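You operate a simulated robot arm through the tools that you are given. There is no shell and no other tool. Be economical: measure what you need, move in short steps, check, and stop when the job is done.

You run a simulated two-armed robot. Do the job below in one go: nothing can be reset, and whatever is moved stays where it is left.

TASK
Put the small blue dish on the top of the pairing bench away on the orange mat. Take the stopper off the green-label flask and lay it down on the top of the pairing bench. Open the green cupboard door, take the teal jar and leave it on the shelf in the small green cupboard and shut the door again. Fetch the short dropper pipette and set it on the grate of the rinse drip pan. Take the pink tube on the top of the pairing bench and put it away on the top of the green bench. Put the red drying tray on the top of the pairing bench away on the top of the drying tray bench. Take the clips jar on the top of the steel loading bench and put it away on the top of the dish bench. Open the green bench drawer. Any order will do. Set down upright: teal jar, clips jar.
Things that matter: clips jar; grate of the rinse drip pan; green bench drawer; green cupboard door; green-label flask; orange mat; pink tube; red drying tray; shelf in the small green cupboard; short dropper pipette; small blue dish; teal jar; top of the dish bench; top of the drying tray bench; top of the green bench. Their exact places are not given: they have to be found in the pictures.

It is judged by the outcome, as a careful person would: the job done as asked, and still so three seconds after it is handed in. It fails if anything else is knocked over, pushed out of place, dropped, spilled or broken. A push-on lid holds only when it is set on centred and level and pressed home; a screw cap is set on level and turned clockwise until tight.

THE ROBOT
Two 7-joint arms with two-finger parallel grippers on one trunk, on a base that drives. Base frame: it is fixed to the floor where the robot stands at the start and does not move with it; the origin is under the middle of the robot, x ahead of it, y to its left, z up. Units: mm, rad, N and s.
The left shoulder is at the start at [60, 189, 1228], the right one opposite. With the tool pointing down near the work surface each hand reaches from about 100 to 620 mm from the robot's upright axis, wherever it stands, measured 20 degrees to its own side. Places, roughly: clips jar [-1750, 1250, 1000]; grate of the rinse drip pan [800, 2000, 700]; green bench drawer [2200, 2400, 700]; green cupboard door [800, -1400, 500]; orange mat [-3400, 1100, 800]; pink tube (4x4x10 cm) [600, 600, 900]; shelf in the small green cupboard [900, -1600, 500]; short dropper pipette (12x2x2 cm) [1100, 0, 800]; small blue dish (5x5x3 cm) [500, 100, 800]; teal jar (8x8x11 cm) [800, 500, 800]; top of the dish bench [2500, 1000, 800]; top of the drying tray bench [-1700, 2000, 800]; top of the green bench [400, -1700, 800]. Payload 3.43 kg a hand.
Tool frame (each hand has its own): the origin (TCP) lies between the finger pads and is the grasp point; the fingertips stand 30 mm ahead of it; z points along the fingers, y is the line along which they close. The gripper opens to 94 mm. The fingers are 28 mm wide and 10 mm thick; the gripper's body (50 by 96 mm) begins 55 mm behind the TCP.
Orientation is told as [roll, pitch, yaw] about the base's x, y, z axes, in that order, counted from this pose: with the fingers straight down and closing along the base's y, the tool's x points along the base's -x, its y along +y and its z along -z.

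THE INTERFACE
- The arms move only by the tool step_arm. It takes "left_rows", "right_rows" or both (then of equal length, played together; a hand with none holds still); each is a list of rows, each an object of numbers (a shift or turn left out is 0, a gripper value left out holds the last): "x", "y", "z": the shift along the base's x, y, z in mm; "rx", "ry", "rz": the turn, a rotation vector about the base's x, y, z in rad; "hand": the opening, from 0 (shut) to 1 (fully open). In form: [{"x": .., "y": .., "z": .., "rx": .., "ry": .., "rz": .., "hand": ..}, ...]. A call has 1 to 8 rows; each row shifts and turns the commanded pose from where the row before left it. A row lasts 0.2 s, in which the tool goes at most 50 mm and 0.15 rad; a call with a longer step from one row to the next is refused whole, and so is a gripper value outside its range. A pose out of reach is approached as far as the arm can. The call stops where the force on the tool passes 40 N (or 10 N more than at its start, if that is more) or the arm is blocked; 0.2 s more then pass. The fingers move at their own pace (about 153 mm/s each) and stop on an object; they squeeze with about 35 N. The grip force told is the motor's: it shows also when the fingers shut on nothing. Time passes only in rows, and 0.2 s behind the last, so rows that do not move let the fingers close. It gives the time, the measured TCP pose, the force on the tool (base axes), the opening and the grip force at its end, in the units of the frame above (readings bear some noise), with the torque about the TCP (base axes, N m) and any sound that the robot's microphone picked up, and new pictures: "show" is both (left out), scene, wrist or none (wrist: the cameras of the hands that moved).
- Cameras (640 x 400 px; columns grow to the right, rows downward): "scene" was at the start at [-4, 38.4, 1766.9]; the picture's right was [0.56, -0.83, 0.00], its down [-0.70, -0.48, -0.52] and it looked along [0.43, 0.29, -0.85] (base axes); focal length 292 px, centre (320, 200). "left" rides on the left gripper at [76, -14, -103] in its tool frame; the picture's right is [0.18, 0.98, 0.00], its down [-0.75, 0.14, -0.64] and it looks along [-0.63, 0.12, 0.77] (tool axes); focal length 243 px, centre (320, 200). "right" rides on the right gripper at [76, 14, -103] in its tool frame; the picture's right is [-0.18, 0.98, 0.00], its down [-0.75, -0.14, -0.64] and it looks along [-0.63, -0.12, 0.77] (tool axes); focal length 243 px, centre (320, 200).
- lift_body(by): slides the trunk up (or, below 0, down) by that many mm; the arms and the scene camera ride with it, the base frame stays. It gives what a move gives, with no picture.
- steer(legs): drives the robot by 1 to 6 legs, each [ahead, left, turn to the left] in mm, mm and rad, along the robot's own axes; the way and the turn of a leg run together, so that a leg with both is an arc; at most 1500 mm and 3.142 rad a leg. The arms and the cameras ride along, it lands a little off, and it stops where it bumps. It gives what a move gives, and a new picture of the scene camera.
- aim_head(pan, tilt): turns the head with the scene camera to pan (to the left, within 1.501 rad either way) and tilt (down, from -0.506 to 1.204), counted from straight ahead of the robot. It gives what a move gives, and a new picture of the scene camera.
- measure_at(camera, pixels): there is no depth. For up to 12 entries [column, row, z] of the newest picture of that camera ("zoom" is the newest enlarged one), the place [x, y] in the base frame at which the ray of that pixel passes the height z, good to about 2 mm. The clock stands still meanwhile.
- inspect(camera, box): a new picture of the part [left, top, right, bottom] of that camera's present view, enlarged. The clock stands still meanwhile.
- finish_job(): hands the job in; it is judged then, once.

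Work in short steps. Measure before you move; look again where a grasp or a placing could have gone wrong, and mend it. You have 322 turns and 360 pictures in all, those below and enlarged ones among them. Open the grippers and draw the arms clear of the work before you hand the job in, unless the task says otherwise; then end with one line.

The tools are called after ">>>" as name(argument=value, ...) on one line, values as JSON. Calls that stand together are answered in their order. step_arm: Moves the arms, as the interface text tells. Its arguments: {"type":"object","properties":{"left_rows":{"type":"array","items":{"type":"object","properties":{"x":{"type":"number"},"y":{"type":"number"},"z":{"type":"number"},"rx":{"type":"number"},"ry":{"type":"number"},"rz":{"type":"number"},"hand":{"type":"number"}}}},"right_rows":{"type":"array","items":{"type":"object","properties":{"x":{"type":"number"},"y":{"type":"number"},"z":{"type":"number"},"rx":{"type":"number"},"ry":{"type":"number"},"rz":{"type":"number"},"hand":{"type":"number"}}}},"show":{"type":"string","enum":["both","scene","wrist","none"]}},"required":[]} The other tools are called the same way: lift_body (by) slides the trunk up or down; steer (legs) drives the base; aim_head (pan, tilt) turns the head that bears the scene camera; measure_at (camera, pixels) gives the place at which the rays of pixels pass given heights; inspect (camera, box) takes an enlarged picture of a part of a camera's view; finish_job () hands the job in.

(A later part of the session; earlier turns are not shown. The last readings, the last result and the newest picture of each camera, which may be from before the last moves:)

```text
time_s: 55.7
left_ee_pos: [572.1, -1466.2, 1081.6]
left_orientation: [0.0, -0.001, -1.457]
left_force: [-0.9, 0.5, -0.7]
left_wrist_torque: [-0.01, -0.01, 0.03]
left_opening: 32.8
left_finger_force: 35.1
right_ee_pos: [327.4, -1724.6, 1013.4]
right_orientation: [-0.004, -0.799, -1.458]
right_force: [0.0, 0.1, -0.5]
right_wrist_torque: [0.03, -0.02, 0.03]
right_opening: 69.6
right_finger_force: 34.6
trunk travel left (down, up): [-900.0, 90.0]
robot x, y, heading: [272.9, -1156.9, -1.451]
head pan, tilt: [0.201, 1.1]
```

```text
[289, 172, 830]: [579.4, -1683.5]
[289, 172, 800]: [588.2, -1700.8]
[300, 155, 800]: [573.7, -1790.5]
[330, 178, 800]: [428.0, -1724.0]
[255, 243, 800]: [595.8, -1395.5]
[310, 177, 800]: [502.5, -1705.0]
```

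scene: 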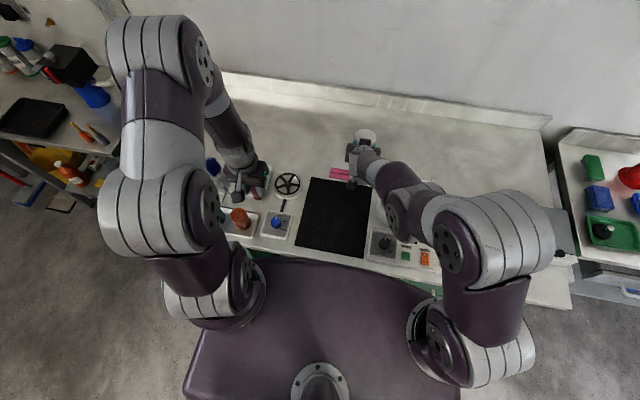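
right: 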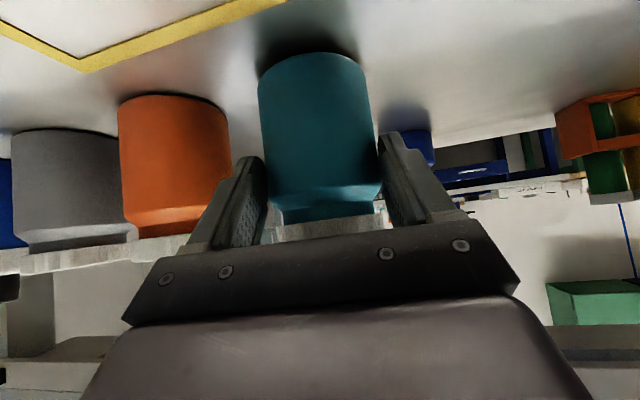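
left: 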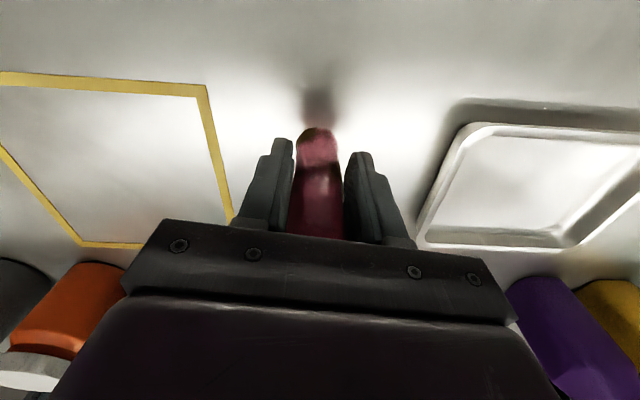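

The spot (540,-1765) is bare and clear. I move 40 mm closer and carry the tube over it.

>>> steer(legs=[[40, 0, 0]])

>>> step_arm(left_rows=[{"x": -6, "y": -43, "z": -12}, {"x": -6, "y": -43, "z": -12}, {"x": -6, "y": -43, "z": -12}, {"x": -6, "y": -43, "z": -12}, {"x": -6, "y": -43, "z": -12}, {"x": -6, "y": -43, "z": -12}])

```text
time_s: 56.6
left_ee_pos: [575.8, -1498.5, 1085.1]
left_orientation: [0.002, -0.005, -1.458]
left_force: [-0.3, 0.0, 0.0]
left_wrist_torque: [0.0, 0.0, -0.01]
left_opening: 32.8
left_finger_force: 35.0
right_ee_pos: [330.7, -1758.4, 1018.1]
right_orientation: [-0.005, -0.805, -1.457]
right_force: [-0.3, 1.2, -0.1]
right_wrist_torque: [0.01, -0.01, -0.02]
right_opening: 69.6
right_finger_force: 35.3
trunk travel left (down, up): [-900.0, 90.0]
robot x, y, heading: [272.7, -1196.8, -1.458]
head pan, tilt: [0.201, 1.1]
```

scene: 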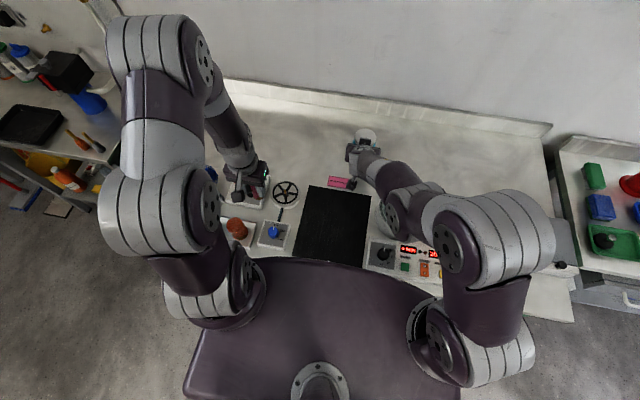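

```text
time_s: 58.0
left_ee_pos: [542.8, -1764.9, 1009.7]
left_orientation: [0.0, 0.002, -1.457]
left_force: [0.2, -0.6, -1.0]
left_wrist_torque: [0.03, 0.03, 0.0]
left_opening: 33.1
left_finger_force: 35.3
right_ee_pos: [332.0, -1763.8, 1012.5]
right_orientation: [-0.004, -0.799, -1.458]
right_force: [0.3, -0.8, -0.4]
right_wrist_torque: [0.02, -0.01, 0.01]
right_opening: 69.9
right_finger_force: 35.0
trunk travel left (down, up): [-900.0, 90.0]
robot x, y, heading: [273.9, -1192.0, -1.456]
head pan, tilt: [0.201, 1.1]
```

scene: 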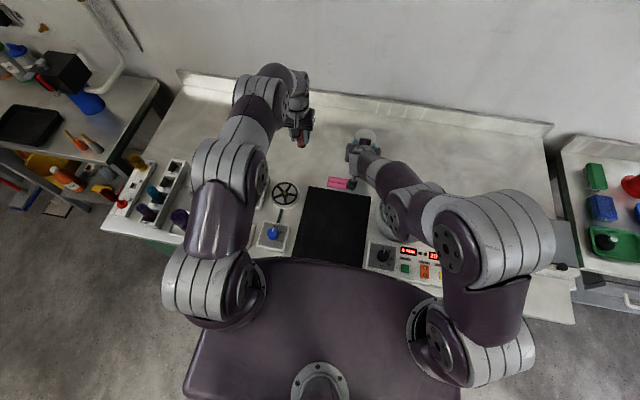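
left: 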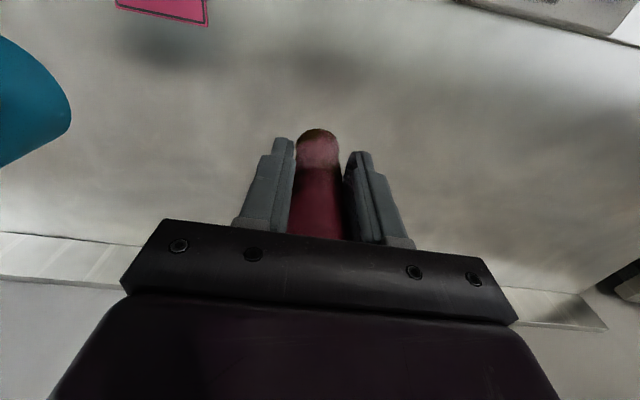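

Spot below is clear. I lower to near the surface, then by small steps.

>>> step_arm(left_rows=[{"z": -40}, {"z": -40}, {"z": -35}, {"z": -10}, {"z": -6}], show="wrist")

```text
time_s: 59.1
left_ee_pos: [542.0, -1766.5, 888.8]
left_orientation: [0.002, -0.013, -1.457]
left_force: [1.6, 3.1, 13.3]
left_wrist_torque: [-0.08, -0.01, 0.02]
left_opening: 32.4
left_finger_force: 35.2
right_ee_pos: [332.0, -1761.4, 1015.4]
right_orientation: [-0.002, -0.8, -1.457]
right_force: [-0.3, 0.7, -0.8]
right_wrist_torque: [0.02, 0.0, -0.03]
right_opening: 69.7
right_finger_force: 34.5
trunk travel left (down, up): [-900.0, 90.0]
robot x, y, heading: [279.2, -1189.9, -1.458]
head pan, tilt: [0.201, 1.1]
stopped in row 5 (left hand): the force on the tool passed its limit (the readings are from after the stop); the commanded pose is now the measured one
```

left: 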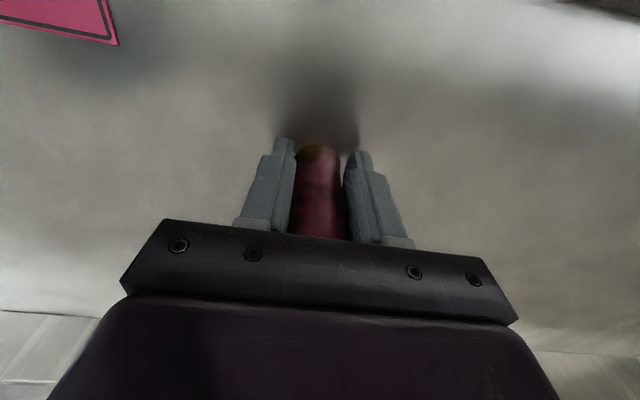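

Contact at 889 with 13 N left: the tube stands on the top (bench ≈825). I release and rise.

>>> step_arm(left_rows=[{"z": 1}, {"hand": 0.6}, {"hand": 0.9}, {"z": 30}, {"z": 45}, {"z": 45}, {"z": 40}], show="both")

```text
time_s: 60.7
left_ee_pos: [543.0, -1766.1, 1048.1]
left_orientation: [0.0, -0.005, -1.457]
left_force: [-0.2, 0.0, 0.7]
left_wrist_torque: [0.01, 0.03, 0.03]
left_opening: 84.6
left_finger_force: 0.1
right_ee_pos: [332.3, -1761.4, 1014.3]
right_orientation: [-0.002, -0.799, -1.455]
right_force: [-1.0, 0.6, -0.5]
right_wrist_torque: [0.01, 0.02, -0.03]
right_opening: 69.3
right_finger_force: 35.3
trunk travel left (down, up): [-900.0, 90.0]
robot x, y, heading: [276.8, -1195.7, -1.457]
head pan, tilt: [0.201, 1.1]
```

scene: 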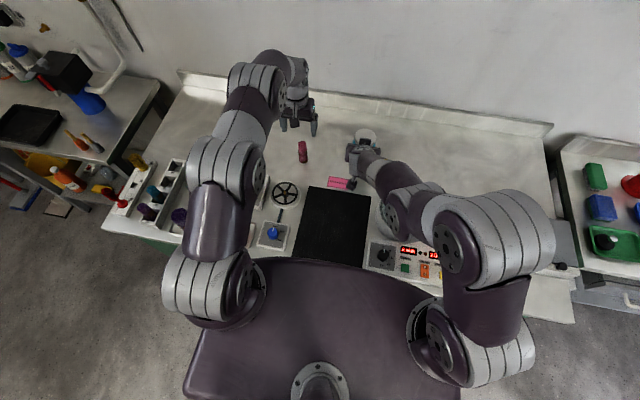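
left: 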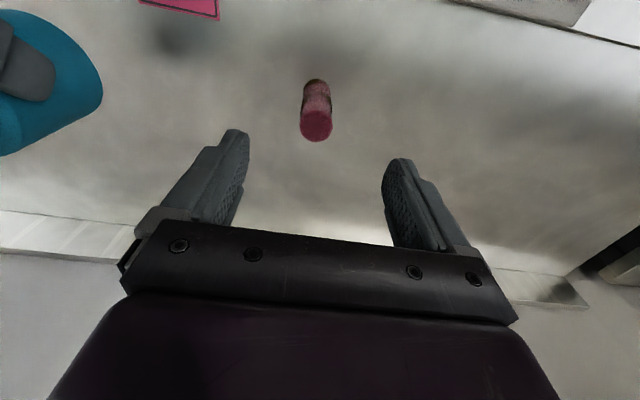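

Tube stands well. I back off and move over to face the cupboard door.

>>> steer(legs=[[-450, 0, 0], [0, 450, 0]])

>>> aim_head(pan=0.0, tilt=0.9)

```text
time_s: 65.7
left_ee_pos: [937.3, -1264.7, 1048.2]
left_orientation: [0.001, -0.005, -1.449]
left_force: [0.2, -0.5, 0.5]
left_wrist_torque: [-0.01, 0.01, 0.01]
left_opening: 84.6
left_finger_force: 0.0
right_ee_pos: [725.9, -1261.9, 1013.9]
right_orientation: [-0.001, -0.8, -1.451]
right_force: [0.0, -0.9, -0.9]
right_wrist_torque: [0.01, -0.02, -0.03]
right_opening: 69.9
right_finger_force: 35.4
trunk travel left (down, up): [-900.0, 90.0]
robot x, y, heading: [669.1, -695.0, -1.453]
head pan, tilt: [0.201, 1.1]
```

scene: 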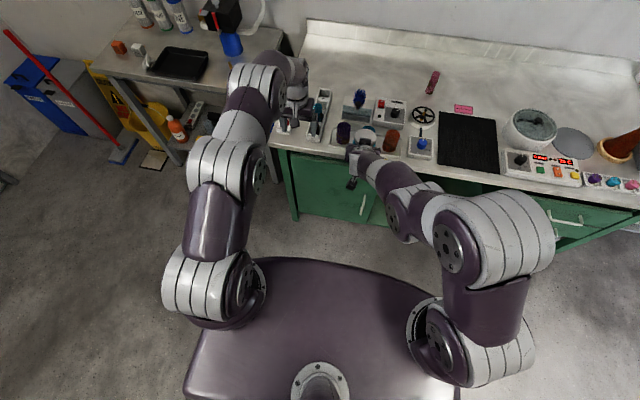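

```text
time_s: 66.5
left_ee_pos: [937.6, -1263.6, 1047.8]
left_orientation: [-0.001, -0.005, -1.45]
left_force: [0.5, 0.2, 0.0]
left_wrist_torque: [0.01, -0.01, 0.01]
left_opening: 84.5
left_finger_force: 0.1
right_ee_pos: [726.5, -1261.6, 1013.9]
right_orientation: [-0.004, -0.799, -1.451]
right_force: [0.0, 1.0, -0.5]
right_wrist_torque: [0.01, 0.04, 0.0]
right_opening: 69.2
right_finger_force: 34.6
trunk travel left (down, up): [-900.0, 90.0]
robot x, y, heading: [664.6, -696.2, -1.453]
head pan, tilt: [0.0, 0.901]
```

scene: 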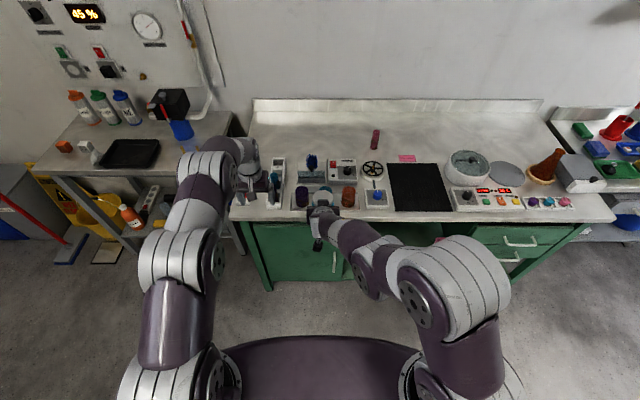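

I enlarge the door region and measure the handle at heights between 450 and 650.

>>> inspect(camera="scene", box=[230, 200, 390, 300])

>>> measure_at(camera="scene", pixels=[[333, 262, 600], [333, 262, 500], [333, 262, 550], [334, 252, 600], [332, 273, 550], [265, 290, 100], [250, 226, 760], [345, 226, 760]])

```text
4.00 times, centred on (310, 250) of scene
```

zoom: 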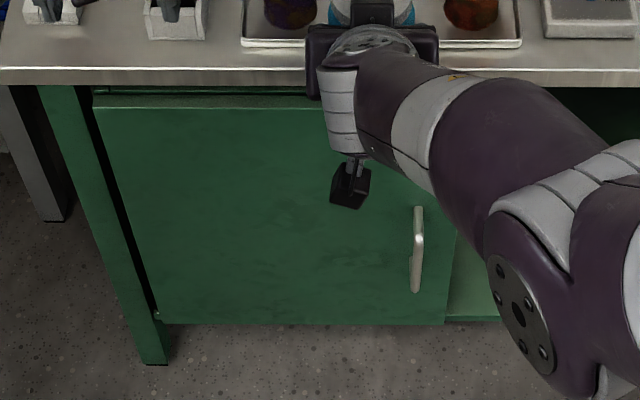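

```text
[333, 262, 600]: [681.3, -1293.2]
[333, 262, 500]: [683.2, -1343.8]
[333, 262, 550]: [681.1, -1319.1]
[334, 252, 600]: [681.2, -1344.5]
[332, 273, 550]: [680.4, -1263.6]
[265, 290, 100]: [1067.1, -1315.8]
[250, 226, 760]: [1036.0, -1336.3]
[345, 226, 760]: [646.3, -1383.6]
```

The handle sits near (682,-1350), z≈380–590; hinge side at x≈1030. I back off a little, turn the left hand level (pointing at the bench) and swing the right hand with the jar off to the right.

>>> steer(legs=[[-140, -60, 0]])

>>> step_arm(left_rows=[{"rx": -0.142, "ry": -0.017}, {"rx": -0.142, "ry": -0.017}, {"rx": -0.142, "ry": -0.017}, {"rx": -0.142, "ry": -0.017}, {"rx": -0.142, "ry": -0.017}, {"rx": -0.142, "ry": -0.017}, {"rx": -0.142, "ry": -0.017}, {"rx": -0.142, "ry": -0.017}], right_rows=[{"x": -35}, {"x": -35}, {"x": -35}, {"x": -35}, {"x": -35}, {"x": -35}, {"x": -35}, {"x": -35}], show="scene")

```text
time_s: 67.8
left_ee_pos: [862.3, -1133.3, 1046.8]
left_orientation: [0.001, -0.001, -1.451]
left_force: [1.0, -0.5, 1.1]
left_wrist_torque: [0.02, 0.0, -0.03]
left_opening: 84.5
left_finger_force: 0.1
right_ee_pos: [650.3, -1132.8, 1013.6]
right_orientation: [-0.003, -0.797, -1.449]
right_force: [0.0, -0.7, 0.0]
right_wrist_torque: [0.01, 0.03, 0.0]
right_opening: 69.6
right_finger_force: 35.0
trunk travel left (down, up): [-900.0, 90.0]
robot x, y, heading: [590.5, -561.9, -1.45]
head pan, tilt: [0.0, 0.901]
```

scene: 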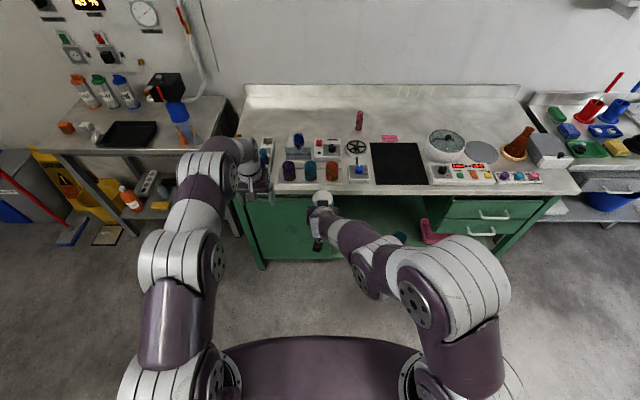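

```text
time_s: 69.6
left_ee_pos: [862.2, -1132.6, 1048.2]
left_orientation: [-0.003, -1.151, -1.448]
left_force: [0.2, 0.0, 0.6]
left_wrist_torque: [-0.01, 0.02, -0.02]
left_opening: 84.7
left_finger_force: 0.2
left hand out of reach, approached as far as the arm can: row 6
right_ee_pos: [449.7, -1192.3, 1005.7]
right_orientation: [-0.034, -0.789, -1.451]
right_force: [0.1, 0.8, -1.0]
right_wrist_torque: [0.01, 0.03, -0.02]
right_opening: 69.6
right_finger_force: 34.7
right hand out of reach, approached as far as the arm can: row 1, 2, 3, 4, 5, 6, 7, 8
trunk travel left (down, up): [-900.0, 90.0]
robot x, y, heading: [590.0, -563.5, -1.451]
head pan, tilt: [0.0, 0.901]
```

scene: 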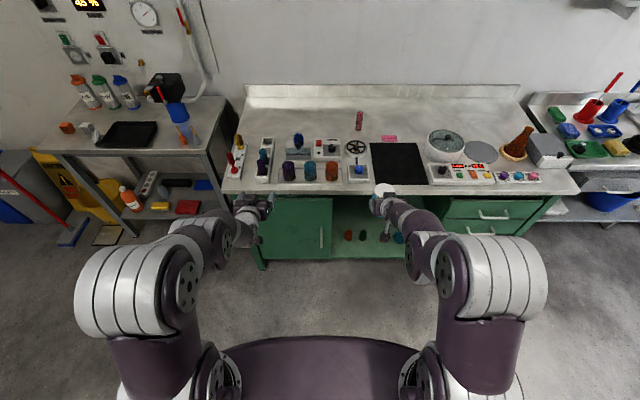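

The door is now in full view with the handle at (321,236). I lower the trunk 500 mm and look.

>>> lift_body(by=-500)

>>> step_arm(left_rows=[{"rx": -0.142, "ry": -0.017}, {"rx": -0.142, "ry": -0.017}, {"rx": -0.13, "ry": -0.015}], show="both")

```text
refused: -500 is not a number from -400 to 400
```

```text
time_s: 70.4
left_ee_pos: [862.8, -1132.5, 1047.4]
left_orientation: [-0.91, -1.568, -0.541]
left_force: [-0.6, 0.1, 0.4]
left_wrist_torque: [-0.01, 0.02, 0.01]
left_opening: 84.5
left_finger_force: 0.1
right_ee_pos: [450.9, -1193.3, 1005.9]
right_orientation: [-0.036, -0.787, -1.451]
right_force: [0.2, -0.1, -0.8]
right_wrist_torque: [0.05, -0.02, -0.02]
right_opening: 69.2
right_finger_force: 35.1
trunk travel left (down, up): [-900.0, 90.0]
robot x, y, heading: [589.1, -562.5, -1.45]
head pan, tilt: [0.0, 0.901]
```

scene: 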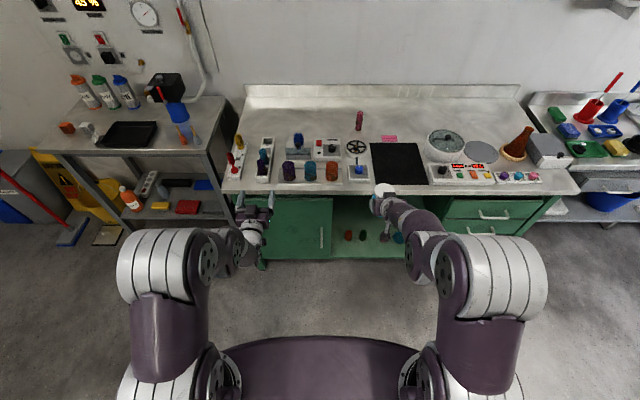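
left: 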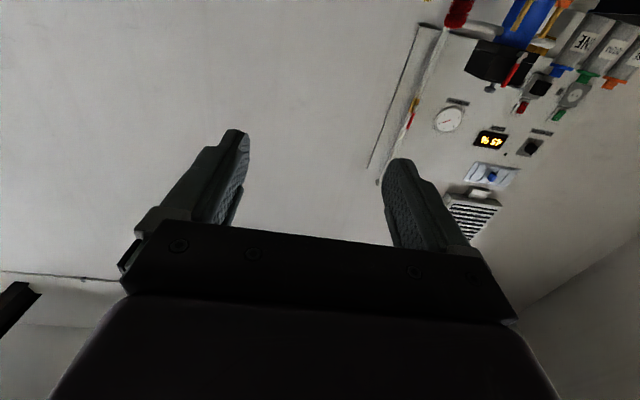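

Left hand is level. I lower the trunk in two moves and look.

>>> lift_body(by=-400)

>>> lift_body(by=-120)

>>> aim_head(pan=-0.1, tilt=0.75)

```text
time_s: 74.3
left_ee_pos: [861.4, -1131.8, 648.4]
left_orientation: [-0.539, -1.566, -0.915]
left_force: [-0.3, -0.2, -0.4]
left_wrist_torque: [-0.02, -0.02, 0.01]
left_opening: 84.6
left_finger_force: 0.1
right_ee_pos: [450.3, -1192.2, 605.4]
right_orientation: [-0.035, -0.787, -1.451]
right_force: [-1.6, 0.2, -1.2]
right_wrist_torque: [0.02, 0.0, -0.01]
right_opening: 69.4
right_finger_force: 35.1
trunk travel left (down, up): [-500.0, 490.0]
robot x, y, heading: [587.8, -560.3, -1.457]
head pan, tilt: [0.0, 0.901]
```

```text
time_s: 75.8
left_ee_pos: [861.6, -1132.9, 528.1]
left_orientation: [-0.559, -1.567, -0.893]
left_force: [0.5, -0.3, 0.5]
left_wrist_torque: [0.0, 0.0, -0.01]
left_opening: 84.7
left_finger_force: 0.1
right_ee_pos: [451.4, -1192.0, 485.7]
right_orientation: [-0.036, -0.788, -1.451]
right_force: [0.9, -0.1, -0.2]
right_wrist_torque: [0.05, 0.02, 0.01]
right_opening: 69.8
right_finger_force: 34.9
trunk travel left (down, up): [-380.0, 610.0]
robot x, y, heading: [592.8, -562.4, -1.45]
head pan, tilt: [0.0, 0.901]
```

```text
time_s: 76.5
left_ee_pos: [861.9, -1132.2, 526.5]
left_orientation: [-0.519, -1.567, -0.935]
left_force: [0.1, 0.4, -0.2]
left_wrist_torque: [0.0, 0.02, 0.02]
left_opening: 84.6
left_finger_force: 0.0
right_ee_pos: [450.7, -1193.2, 487.1]
right_orientation: [-0.033, -0.789, -1.449]
right_force: [-0.2, 0.1, -0.5]
right_wrist_torque: [0.01, -0.02, 0.04]
right_opening: 69.4
right_finger_force: 35.4
trunk travel left (down, up): [-380.0, 610.0]
robot x, y, heading: [589.1, -559.6, -1.452]
head pan, tilt: [-0.099, 0.75]
```

scene: 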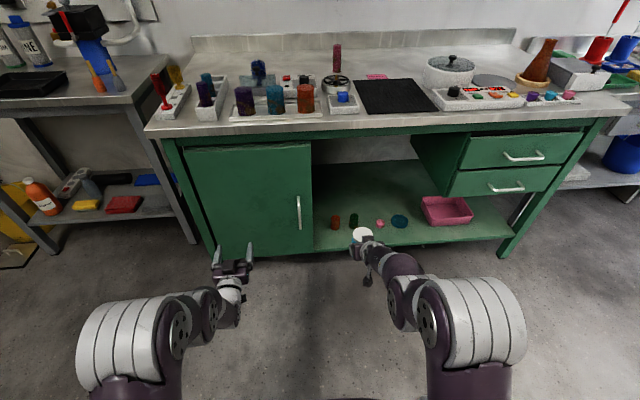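

Clear view of the door: handle from (298,198) to (299,229). I measure it and the door edges at several heights to triangulate.

>>> measure_at(camera="scene", pixels=[[298, 198, 600], [298, 198, 550], [299, 213, 500], [299, 213, 450], [299, 229, 450], [299, 229, 400], [311, 145, 750], [183, 150, 750], [311, 246, 350], [212, 258, 350]])

```text
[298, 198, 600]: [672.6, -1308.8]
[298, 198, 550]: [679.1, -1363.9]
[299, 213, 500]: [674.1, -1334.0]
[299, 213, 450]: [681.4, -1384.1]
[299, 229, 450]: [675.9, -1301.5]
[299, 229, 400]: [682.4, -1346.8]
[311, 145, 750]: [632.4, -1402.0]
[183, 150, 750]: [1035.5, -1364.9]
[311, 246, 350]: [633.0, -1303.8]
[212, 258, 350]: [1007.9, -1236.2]
```

Handle mid ≈(678,-1354,480). I come 100 mm closer and bring the left hand in front of the handle.

>>> steer(legs=[[100, 0, 0]])

>>> step_arm(left_rows=[{"x": -40, "y": 0, "z": -5}, {"x": -40, "z": -5}, {"x": -40, "z": -5}, {"x": -40, "z": -5}, {"x": -35, "z": -5}])

```text
time_s: 77.6
left_ee_pos: [874.4, -1232.4, 526.4]
left_orientation: [-0.432, -1.565, -1.02]
left_force: [0.1, -1.2, 0.3]
left_wrist_torque: [0.0, 0.01, -0.01]
left_opening: 84.7
left_finger_force: 0.2
right_ee_pos: [463.4, -1295.0, 485.4]
right_orientation: [-0.036, -0.788, -1.449]
right_force: [0.7, 0.6, -1.1]
right_wrist_torque: [0.01, 0.04, 0.0]
right_opening: 69.2
right_finger_force: 35.4
trunk travel left (down, up): [-380.0, 610.0]
robot x, y, heading: [601.6, -665.0, -1.447]
head pan, tilt: [-0.099, 0.75]
```

scene: 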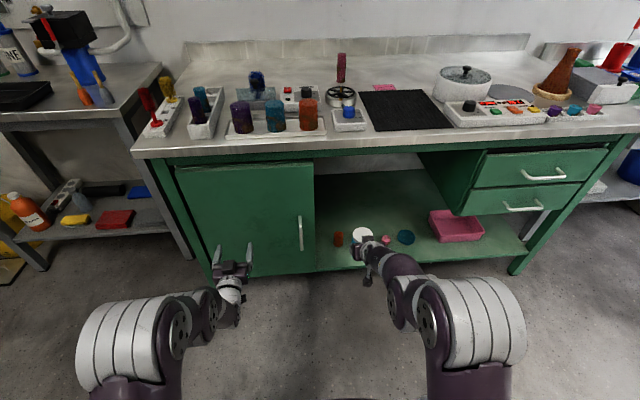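

```text
time_s: 78.8
left_ee_pos: [677.6, -1234.1, 503.2]
left_orientation: [-0.418, -1.565, -1.033]
left_force: [0.5, -0.7, -0.4]
left_wrist_torque: [0.01, 0.01, -0.01]
left_opening: 84.7
left_finger_force: 0.0
right_ee_pos: [464.3, -1293.0, 488.2]
right_orientation: [-0.036, -0.788, -1.449]
right_force: [0.4, -0.4, -0.5]
right_wrist_torque: [-0.01, -0.02, 0.02]
right_opening: 69.4
right_finger_force: 34.9
trunk travel left (down, up): [-380.0, 610.0]
robot x, y, heading: [601.9, -662.5, -1.451]
head pan, tilt: [-0.099, 0.75]
```

scene: 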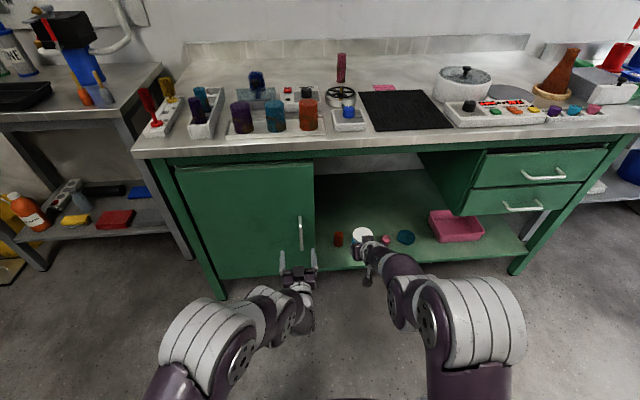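
left: 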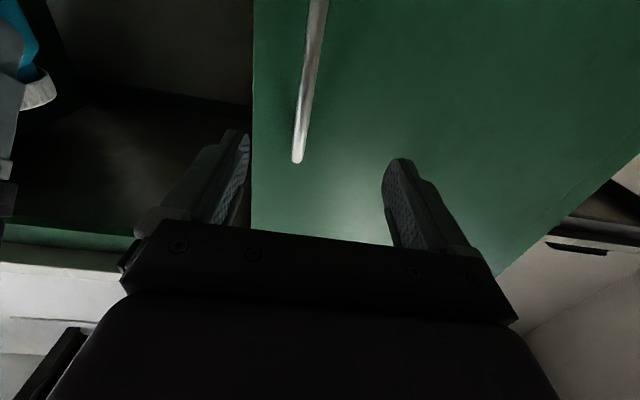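

The handle lies between the fingers; its top end is ~58 mm above the TCP line. I advance to y≈-1343 and close on it.

>>> step_arm(left_rows=[{"y": -40}, {"y": -40}, {"y": -28}, {"hand": 0}, {"hand": 0}, {"hand": 0}])

```text
time_s: 80.2
left_ee_pos: [677.6, -1340.2, 502.2]
left_orientation: [0.163, -1.566, -1.62]
left_force: [-29.2, 0.7, -2.9]
left_wrist_torque: [0.49, 0.15, 0.36]
left_opening: 16.3
left_finger_force: 45.4
right_ee_pos: [461.5, -1294.3, 485.3]
right_orientation: [-0.033, -0.787, -1.451]
right_force: [0.4, 0.0, -1.3]
right_wrist_torque: [0.03, -0.01, -0.01]
right_opening: 69.5
right_finger_force: 34.9
trunk travel left (down, up): [-380.0, 610.0]
robot x, y, heading: [603.1, -660.4, -1.449]
head pan, tilt: [-0.099, 0.75]
```

scene: 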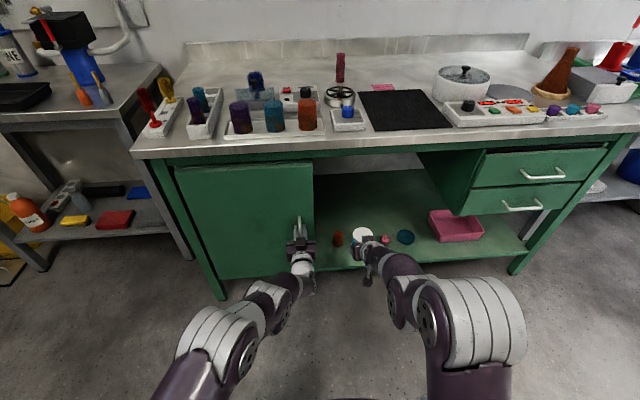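
left: 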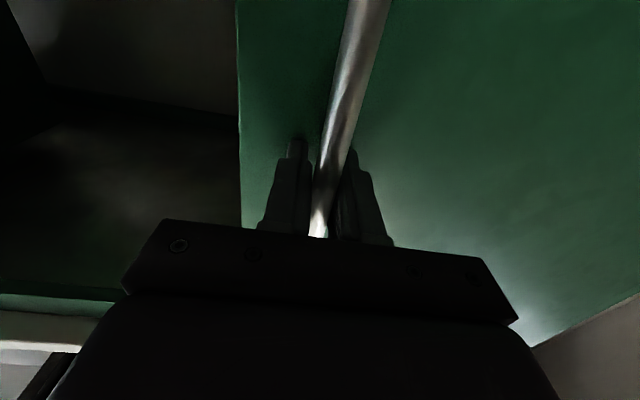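

Handle gripped (16 mm) with a 29 N sideways load; I relieve by -x, then begin pulling.

>>> step_arm(left_rows=[{"x": -6}, {"y": 10}, {"y": 15, "x": 1}, {"y": 20, "x": 1, "rz": -0.03}], show="scene")

```text
time_s: 81.2
left_ee_pos: [682.3, -1295.9, 503.5]
left_orientation: [-1.208, -1.564, -0.259]
left_force: [40.4, -8.6, 5.6]
left_wrist_torque: [0.43, -0.57, -0.49]
left_opening: 16.3
left_finger_force: 44.9
right_ee_pos: [467.0, -1294.2, 485.2]
right_orientation: [-0.039, -0.788, -1.442]
right_force: [0.2, -0.9, -0.7]
right_wrist_torque: [-0.01, -0.05, 0.01]
right_opening: 69.6
right_finger_force: 35.5
trunk travel left (down, up): [-380.0, 610.0]
robot x, y, heading: [605.4, -660.1, -1.445]
head pan, tilt: [-0.099, 0.75]
```

scene: 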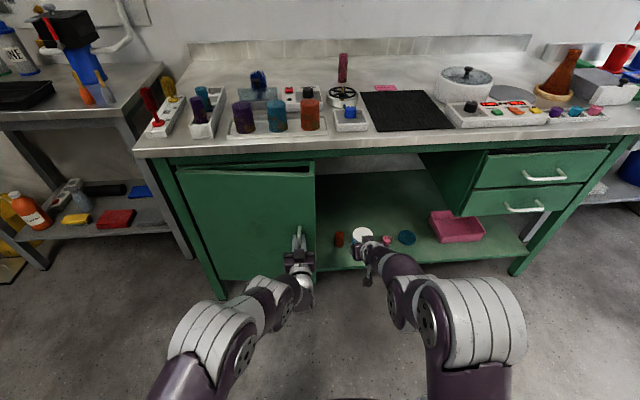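

The door has begun to open; the load is now +x 40 N, so I give way in x and keep pulling along the arc.

>>> step_arm(left_rows=[{"x": 7}, {"y": 18, "x": 4, "rz": -0.04}, {"y": 18, "x": 5, "rz": -0.04}, {"y": 18, "x": 6, "rz": -0.04}, {"y": 18, "x": 7, "rz": -0.04}], show="scene")

```text
time_s: 82.4
left_ee_pos: [702.4, -1222.2, 504.5]
left_orientation: [-0.203, -1.567, -1.447]
left_force: [-19.6, 8.9, -1.2]
left_wrist_torque: [-0.63, 0.03, -0.04]
left_opening: 16.4
left_finger_force: 45.3
right_ee_pos: [460.0, -1293.2, 485.9]
right_orientation: [-0.033, -0.789, -1.455]
right_force: [0.2, 0.1, -1.2]
right_wrist_torque: [0.04, -0.02, -0.02]
right_opening: 69.7
right_finger_force: 35.2
trunk travel left (down, up): [-380.0, 610.0]
robot x, y, heading: [601.0, -660.2, -1.448]
head pan, tilt: [-0.099, 0.75]
```

scene: 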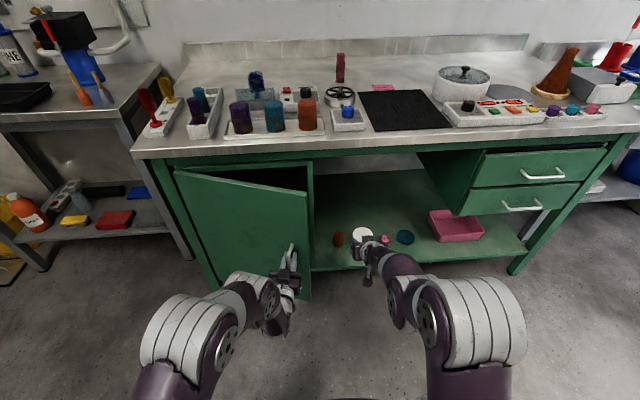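

Door ~20° open. I continue along the arc.

>>> step_arm(left_rows=[{"y": 17, "x": 6, "rz": -0.05}, {"y": 17, "x": 7, "rz": -0.05}, {"y": 16, "x": 8, "rz": -0.05}, {"y": 16, "x": 9, "rz": -0.05}, {"y": 15, "x": 9, "rz": -0.05}, {"y": 15, "x": 10, "rz": -0.05}], show="scene")

```text
time_s: 83.8
left_ee_pos: [755.5, -1129.5, 503.5]
left_orientation: [-1.889, -1.569, -0.042]
left_force: [19.8, -16.8, 4.7]
left_wrist_torque: [0.93, -0.34, -0.17]
left_opening: 16.2
left_finger_force: 45.3
right_ee_pos: [466.0, -1293.6, 486.8]
right_orientation: [-0.036, -0.786, -1.448]
right_force: [0.0, 0.0, -0.5]
right_wrist_torque: [0.03, -0.04, 0.01]
right_opening: 69.3
right_finger_force: 34.7
trunk travel left (down, up): [-380.0, 610.0]
robot x, y, heading: [602.9, -661.6, -1.448]
head pan, tilt: [-0.099, 0.75]
```

scene: 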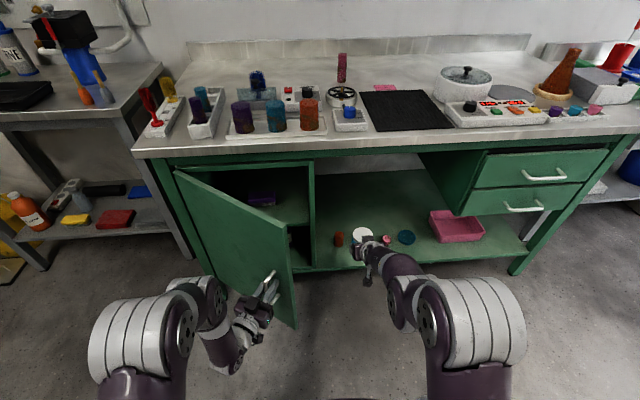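

Door ~40° open and a middle shelf is visible inside. I release the handle and back the base so the hand comes off it.

>>> step_arm(left_rows=[{"hand": 1}, {"hand": 1}, {"x": 12, "y": 30}, {"x": 12, "y": 30}], show="none")

>>> steer(legs=[[-120, 0, 0]])

```text
time_s: 84.8
left_ee_pos: [778.1, -1066.5, 501.8]
left_orientation: [-0.69, -1.567, -1.253]
left_force: [-0.7, 0.2, 0.5]
left_wrist_torque: [0.02, 0.01, 0.03]
left_opening: 94.1
left_finger_force: 0.0
right_ee_pos: [463.0, -1292.3, 485.7]
right_orientation: [-0.035, -0.79, -1.449]
right_force: [-0.2, -0.4, -0.4]
right_wrist_torque: [-0.01, 0.02, 0.03]
right_opening: 69.4
right_finger_force: 35.0
trunk travel left (down, up): [-380.0, 610.0]
robot x, y, heading: [602.4, -659.7, -1.45]
head pan, tilt: [-0.099, 0.75]
```

```text
time_s: 86.1
left_ee_pos: [763.5, -948.4, 502.8]
left_orientation: [-0.556, -1.567, -1.383]
left_force: [0.5, -0.2, -0.3]
left_wrist_torque: [0.0, 0.02, -0.02]
left_opening: 93.9
left_finger_force: 0.0
right_ee_pos: [449.4, -1174.7, 486.0]
right_orientation: [-0.036, -0.791, -1.448]
right_force: [0.0, 0.7, -0.4]
right_wrist_torque: [0.04, 0.05, -0.01]
right_opening: 69.3
right_finger_force: 35.5
trunk travel left (down, up): [-380.0, 610.0]
robot x, y, heading: [588.6, -541.7, -1.453]
head pan, tilt: [-0.099, 0.75]
```

scene: 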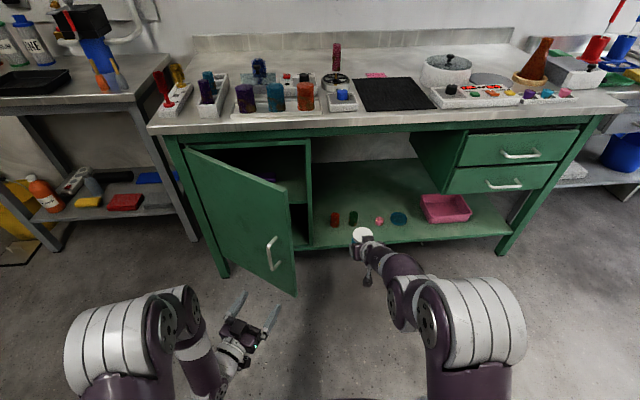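

The door stays put; its free edge is near (725,-1105). I close the left hand, turn it and shift it right of the door edge.

>>> step_arm(left_rows=[{"x": -28, "rz": 0.14, "hand": 0}, {"x": -28, "rz": 0.14}, {"x": -28, "rz": 0.14}, {"x": -28, "rz": 0.14}, {"x": -20, "y": -20, "rz": 0.14}, {"x": 0, "y": -40}, {"x": 0, "y": -40}], show="scene")

```text
time_s: 87.7
left_ee_pos: [629.7, -1048.2, 498.0]
left_orientation: [-0.455, -1.567, -0.787]
left_force: [-0.3, -0.8, -0.8]
left_wrist_torque: [0.0, 0.0, 0.0]
left_opening: 0.0
left_finger_force: 33.0
right_ee_pos: [448.3, -1174.9, 485.6]
right_orientation: [-0.035, -0.787, -1.449]
right_force: [-0.5, 0.8, -0.5]
right_wrist_torque: [0.03, -0.01, 0.01]
right_opening: 69.7
right_finger_force: 35.2
trunk travel left (down, up): [-380.0, 610.0]
robot x, y, heading: [587.0, -543.6, -1.454]
head pan, tilt: [-0.099, 0.75]
```

scene: 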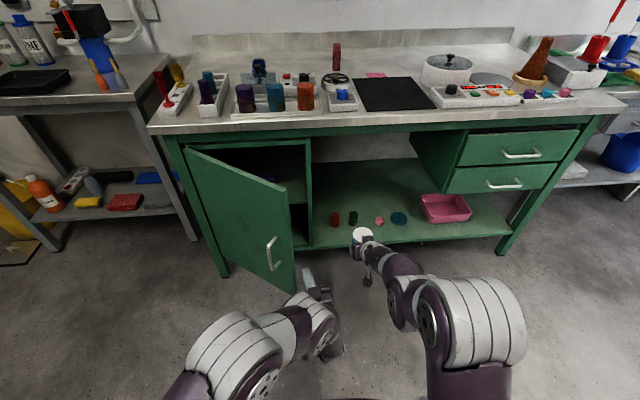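

The fingers stand right of the door edge. I advance past the edge, then push the door's inner side to the left.

>>> step_arm(left_rows=[{"x": 5, "y": -45}, {"x": 5, "y": -45}, {"x": 5, "y": -45}, {"x": 40}, {"x": 40}, {"x": 35, "y": 10}], show="scene")

```text
time_s: 88.8
left_ee_pos: [692.2, -1182.2, 503.6]
left_orientation: [1.67, -1.568, -2.925]
left_force: [-6.2, 3.1, 4.2]
left_wrist_torque: [0.36, 0.14, 0.4]
left_opening: 0.1
left_finger_force: 32.9
right_ee_pos: [447.9, -1173.6, 485.7]
right_orientation: [-0.034, -0.788, -1.45]
right_force: [0.5, -0.4, 0.4]
right_wrist_torque: [0.02, -0.04, 0.0]
right_opening: 69.5
right_finger_force: 35.2
trunk travel left (down, up): [-380.0, 610.0]
robot x, y, heading: [589.6, -544.5, -1.452]
head pan, tilt: [-0.099, 0.75]
stopped in row 5 (left hand): the force on the tool passed its limit (the readings are from after the stop); the commanded pose is now the measured one
```

scene: 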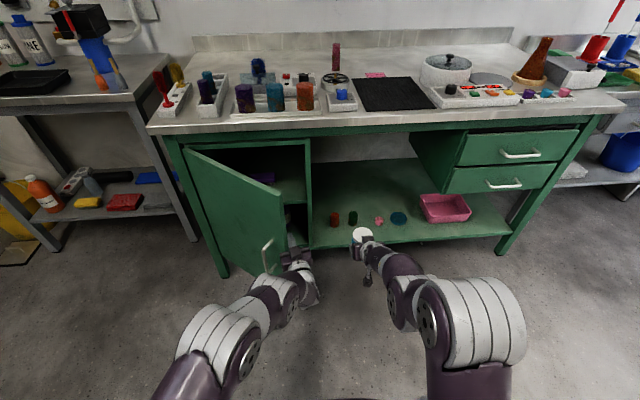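

Contact with the door; it gave a little. I push more slowly.

>>> step_arm(left_rows=[{"x": 12, "y": 6}, {"x": 14, "y": 7}, {"x": 15, "y": 8}, {"x": 15, "y": 8}, {"x": 16, "y": 8}, {"x": 16, "y": 8}, {"x": 16, "y": 8}, {"x": 16, "y": 8}], show="scene")

```text
time_s: 89.2
left_ee_pos: [695.6, -1177.9, 502.5]
left_orientation: [1.55, -1.567, -2.819]
left_force: [-10.1, 7.7, 5.8]
left_wrist_torque: [0.15, -0.02, 0.57]
left_opening: 0.2
left_finger_force: 32.9
right_ee_pos: [446.6, -1171.5, 486.5]
right_orientation: [-0.034, -0.789, -1.451]
right_force: [-0.3, -0.1, 0.0]
right_wrist_torque: [0.02, -0.02, 0.0]
right_opening: 69.5
right_finger_force: 35.1
trunk travel left (down, up): [-380.0, 610.0]
robot x, y, heading: [582.1, -541.9, -1.45]
head pan, tilt: [-0.099, 0.75]
stopped in row 1 (left hand): the force on the tool passed its limit (the readings are from after the stop); the commanded pose is now the measured one
```

scene: 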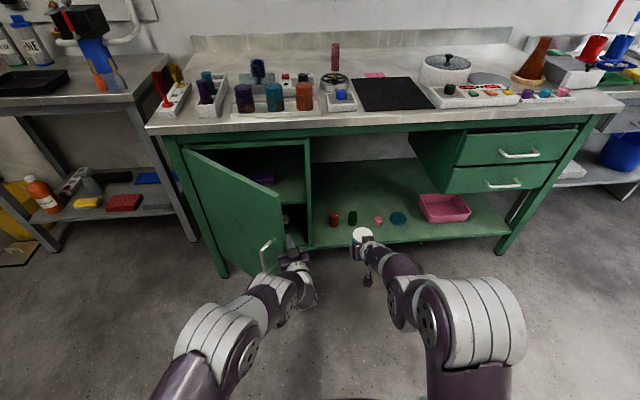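

The push is on the door's edge; I try finer steps with more pull toward me.

>>> step_arm(left_rows=[{"x": 4, "y": 4}, {"x": 5, "y": 5}, {"x": 5, "y": 5}, {"x": 6, "y": 6}, {"x": 6, "y": 6}, {"x": 6, "y": 6}, {"x": 6, "y": 6}, {"x": 6, "y": 6}], show="wrist")

```text
time_s: 89.9
left_ee_pos: [705.2, -1165.8, 502.8]
left_orientation: [1.535, -1.566, -2.81]
left_force: [-8.3, 5.7, 5.4]
left_wrist_torque: [0.14, -0.04, 0.57]
left_opening: 0.0
left_finger_force: 32.8
right_ee_pos: [444.9, -1172.0, 486.4]
right_orientation: [-0.035, -0.789, -1.454]
right_force: [-0.1, 0.1, -0.7]
right_wrist_torque: [0.04, -0.02, -0.01]
right_opening: 69.5
right_finger_force: 35.2
trunk travel left (down, up): [-380.0, 610.0]
robot x, y, heading: [587.4, -541.5, -1.453]
head pan, tilt: [-0.099, 0.75]
stopped in row 3 (left hand): the force on the tool passed its limit (the readings are from after the stop); the commanded pose is now the measured one
```

left: 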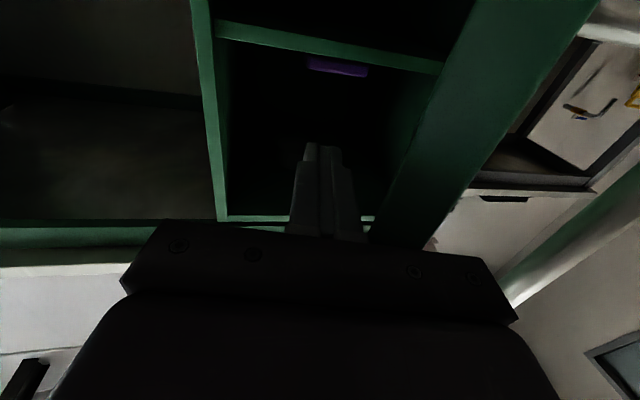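

The door is already ~45° open, enough for the right hand to come in from the right. I withdraw the left hand the way it came and park it on the left.

>>> step_arm(left_rows=[{"x": -35, "y": 0}, {"x": -35, "y": 20}, {"x": -5, "y": 45}, {"x": 0, "y": 45}, {"x": 0, "y": 40}, {"x": 30, "y": 30, "rz": -0.14}, {"x": 40, "rz": -0.14}, {"x": 40, "rz": -0.14}], show="scene")

```text
time_s: 91.7
left_ee_pos: [739.3, -983.4, 502.7]
left_orientation: [0.945, -1.566, -2.634]
left_force: [-0.7, -0.6, -0.4]
left_wrist_torque: [0.0, 0.03, 0.02]
left_opening: 0.0
left_finger_force: 33.2
right_ee_pos: [446.7, -1172.6, 486.0]
right_orientation: [-0.033, -0.787, -1.452]
right_force: [-1.3, -0.1, -1.4]
right_wrist_torque: [0.06, 0.02, -0.01]
right_opening: 69.4
right_finger_force: 34.6
trunk travel left (down, up): [-380.0, 610.0]
robot x, y, heading: [588.2, -543.3, -1.455]
head pan, tilt: [-0.099, 0.75]
```

scene: 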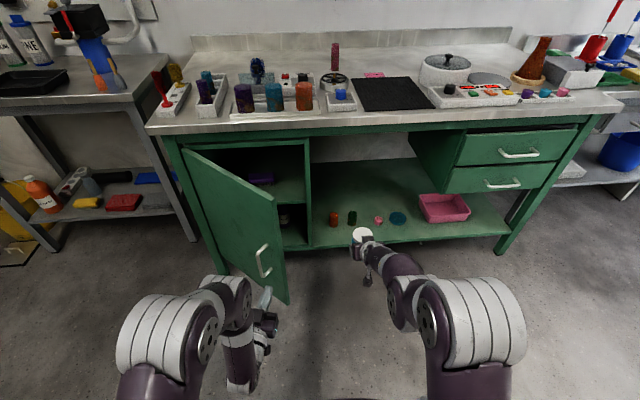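

>>> inspect(camera="scene", box=[170, 130, 330, 260])

>>> measure_at(camera="scene", pixels=[[308, 203, 500], [308, 203, 550], [308, 246, 300], [308, 246, 350], [276, 200, 700], [270, 184, 550], [308, 142, 760]])

```text
3.08 times, centred on (250, 195) of scene
```

zoom: 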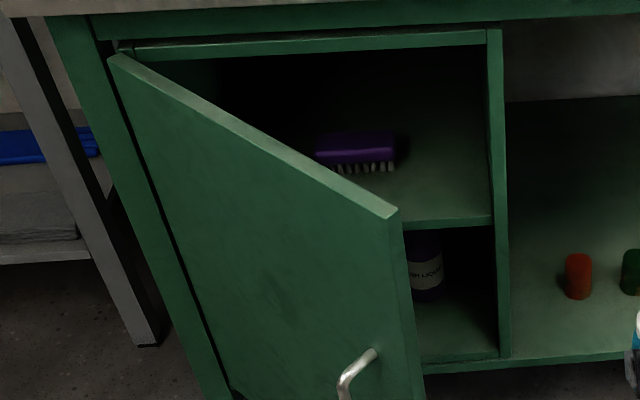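

```text
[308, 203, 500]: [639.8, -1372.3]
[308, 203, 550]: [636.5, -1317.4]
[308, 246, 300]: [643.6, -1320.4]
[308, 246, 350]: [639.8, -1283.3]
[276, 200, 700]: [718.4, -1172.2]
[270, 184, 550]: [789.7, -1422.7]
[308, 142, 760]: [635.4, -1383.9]
```

The middle shelf (with a purple brush) has its front edge near z≈485. I measure the free spot right of the brush.

>>> measure_at(camera="zoom", pixels=[[440, 190, 490], [395, 168, 490], [335, 172, 490], [486, 190, 490], [490, 216, 490], [490, 216, 480], [405, 222, 490], [487, 45, 760], [397, 210, 740]])

```text
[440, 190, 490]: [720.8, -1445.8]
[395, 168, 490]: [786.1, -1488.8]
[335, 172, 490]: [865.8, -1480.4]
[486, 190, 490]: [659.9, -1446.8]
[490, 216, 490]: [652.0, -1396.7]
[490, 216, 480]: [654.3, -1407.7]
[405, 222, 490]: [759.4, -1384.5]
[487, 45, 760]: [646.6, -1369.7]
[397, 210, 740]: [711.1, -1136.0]
```

Free spot (722,-1450) on the shelf at z≈490. I raise the left hand out of the door's way, and test-correct the right hand's slight tilt.

>>> step_arm(left_rows=[{"z": 48}, {"z": 48}, {"z": 48}, {"z": 48}, {"z": 48}, {"z": 48}, {"z": 48}, {"z": 48}], right_rows=[{"x": 5, "y": -5, "z": 10}, {"x": 5, "y": -5, "z": 10}, {"x": 5, "y": -5, "z": 10}, {"x": 5, "y": -5, "z": 10}, {"x": 5, "y": -5, "z": 10}, {"x": 5, "y": -5, "z": 10}, {"z": 10}, {"z": 10}], show="none")

```text
time_s: 93.5
left_ee_pos: [741.6, -985.6, 882.7]
left_orientation: [0.9, -1.564, -2.593]
left_force: [-0.4, 0.0, 0.7]
left_wrist_torque: [0.0, 0.03, 0.01]
left_opening: 0.1
left_finger_force: 33.3
right_ee_pos: [476.4, -1201.8, 565.1]
right_orientation: [-0.034, -0.789, -1.451]
right_force: [-0.2, -0.1, -0.6]
right_wrist_torque: [0.04, -0.04, 0.02]
right_opening: 69.3
right_finger_force: 34.8
trunk travel left (down, up): [-380.0, 610.0]
robot x, y, heading: [587.3, -540.5, -1.448]
head pan, tilt: [-0.099, 0.75]
```

The command resets to the measured pose, so I level the hand and raise the jar to entry height, then drive 120 mm ahead.

>>> step_arm(right_rows=[{"rx": -0.01, "ry": -0.025, "rz": 0.024, "z": 20}, {"z": 20}], show="none")

>>> steer(legs=[[115, 0, 0]])

```text
time_s: 94.1
left_ee_pos: [740.3, -985.8, 881.7]
left_orientation: [1.015, -1.564, -2.706]
left_force: [0.2, 0.4, 0.4]
left_wrist_torque: [-0.01, -0.02, 0.02]
left_opening: 0.0
left_finger_force: 33.0
right_ee_pos: [476.0, -1203.4, 606.9]
right_orientation: [-0.002, -0.802, -1.452]
right_force: [0.2, 0.1, 0.0]
right_wrist_torque: [0.03, -0.02, 0.02]
right_opening: 69.3
right_finger_force: 34.6
trunk travel left (down, up): [-380.0, 610.0]
robot x, y, heading: [587.1, -544.0, -1.453]
head pan, tilt: [-0.099, 0.75]
```

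```text
time_s: 95.4
left_ee_pos: [754.0, -1102.6, 881.5]
left_orientation: [0.831, -1.563, -2.521]
left_force: [0.1, -0.3, -0.3]
left_wrist_torque: [-0.02, 0.03, 0.04]
left_opening: 0.0
left_finger_force: 32.7
right_ee_pos: [490.7, -1318.7, 604.8]
right_orientation: [-0.002, -0.8, -1.454]
right_force: [0.3, -0.3, -1.0]
right_wrist_torque: [0.02, -0.04, 0.01]
right_opening: 69.4
right_finger_force: 35.3
trunk travel left (down, up): [-380.0, 610.0]
robot x, y, heading: [599.1, -656.2, -1.456]
head pan, tilt: [-0.099, 0.75]
```

scene: 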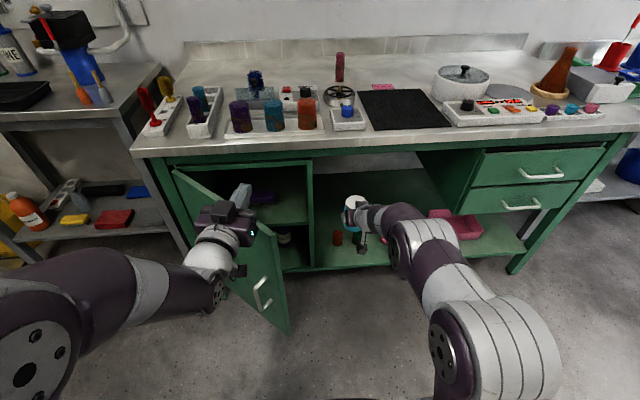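

Now I move the jar sideways to x≈705 in front of the cupboard opening.

>>> step_arm(right_rows=[{"x": 36}, {"x": 36}, {"x": 36}, {"x": 36}, {"x": 36}, {"x": 35}])

```text
time_s: 96.8
left_ee_pos: [755.1, -1101.6, 882.2]
left_orientation: [0.923, -1.565, -2.612]
left_force: [-0.5, -1.1, -0.8]
left_wrist_torque: [0.01, -0.01, 0.0]
left_opening: 0.1
left_finger_force: 32.9
right_ee_pos: [707.6, -1318.1, 605.1]
right_orientation: [-0.002, -0.801, -1.452]
right_force: [0.6, 0.2, -0.2]
right_wrist_torque: [0.02, 0.05, -0.01]
right_opening: 69.6
right_finger_force: 35.2
trunk travel left (down, up): [-380.0, 610.0]
robot x, y, heading: [601.3, -657.3, -1.45]
head pan, tilt: [-0.099, 0.75]
```

scene: 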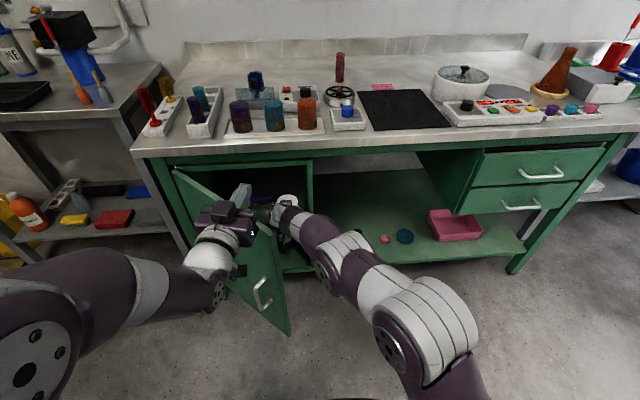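
right: 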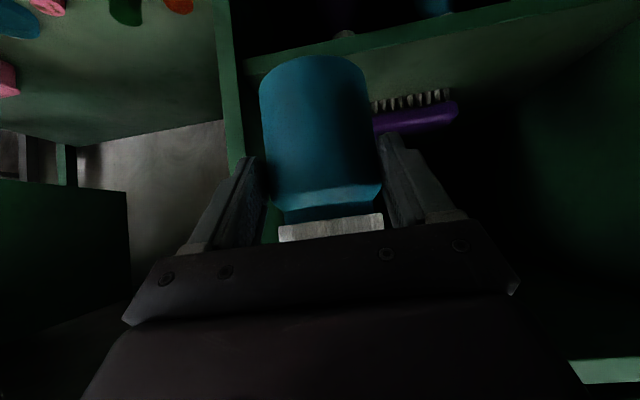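

The jar is before the opening, partition just left of the fingers in view. I drive 80 mm ahead and shift x +6.

>>> steer(legs=[[80, 5, 0]])

>>> inspect(camera="right", box=[100, 0, 500, 250])

```text
time_s: 97.8
left_ee_pos: [769.9, -1180.8, 881.7]
left_orientation: [0.795, -1.565, -2.483]
left_force: [0.5, -0.6, 0.3]
left_wrist_torque: [-0.04, 0.02, -0.01]
left_opening: 0.0
left_finger_force: 33.4
right_ee_pos: [721.7, -1397.7, 606.1]
right_orientation: [-0.002, -0.798, -1.45]
right_force: [-0.4, -0.2, 0.0]
right_wrist_torque: [0.0, 0.0, -0.01]
right_opening: 69.6
right_finger_force: 35.0
trunk travel left (down, up): [-380.0, 610.0]
robot x, y, heading: [615.3, -738.5, -1.453]
head pan, tilt: [-0.099, 0.75]
```

scene: 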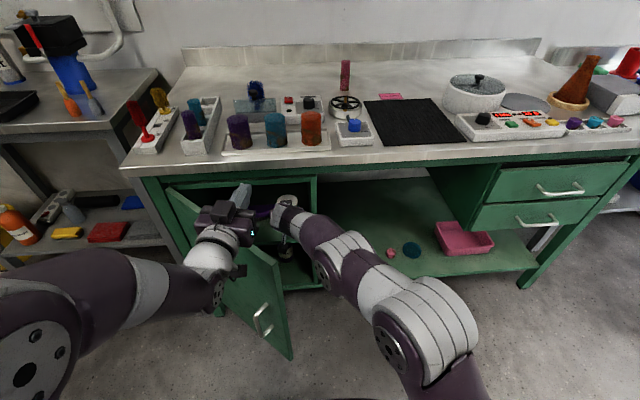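

```text
1.60 times, centred on (300, 125) of right
```

zoom: 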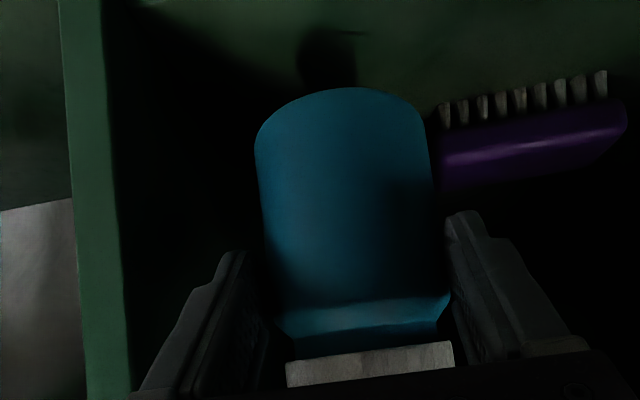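

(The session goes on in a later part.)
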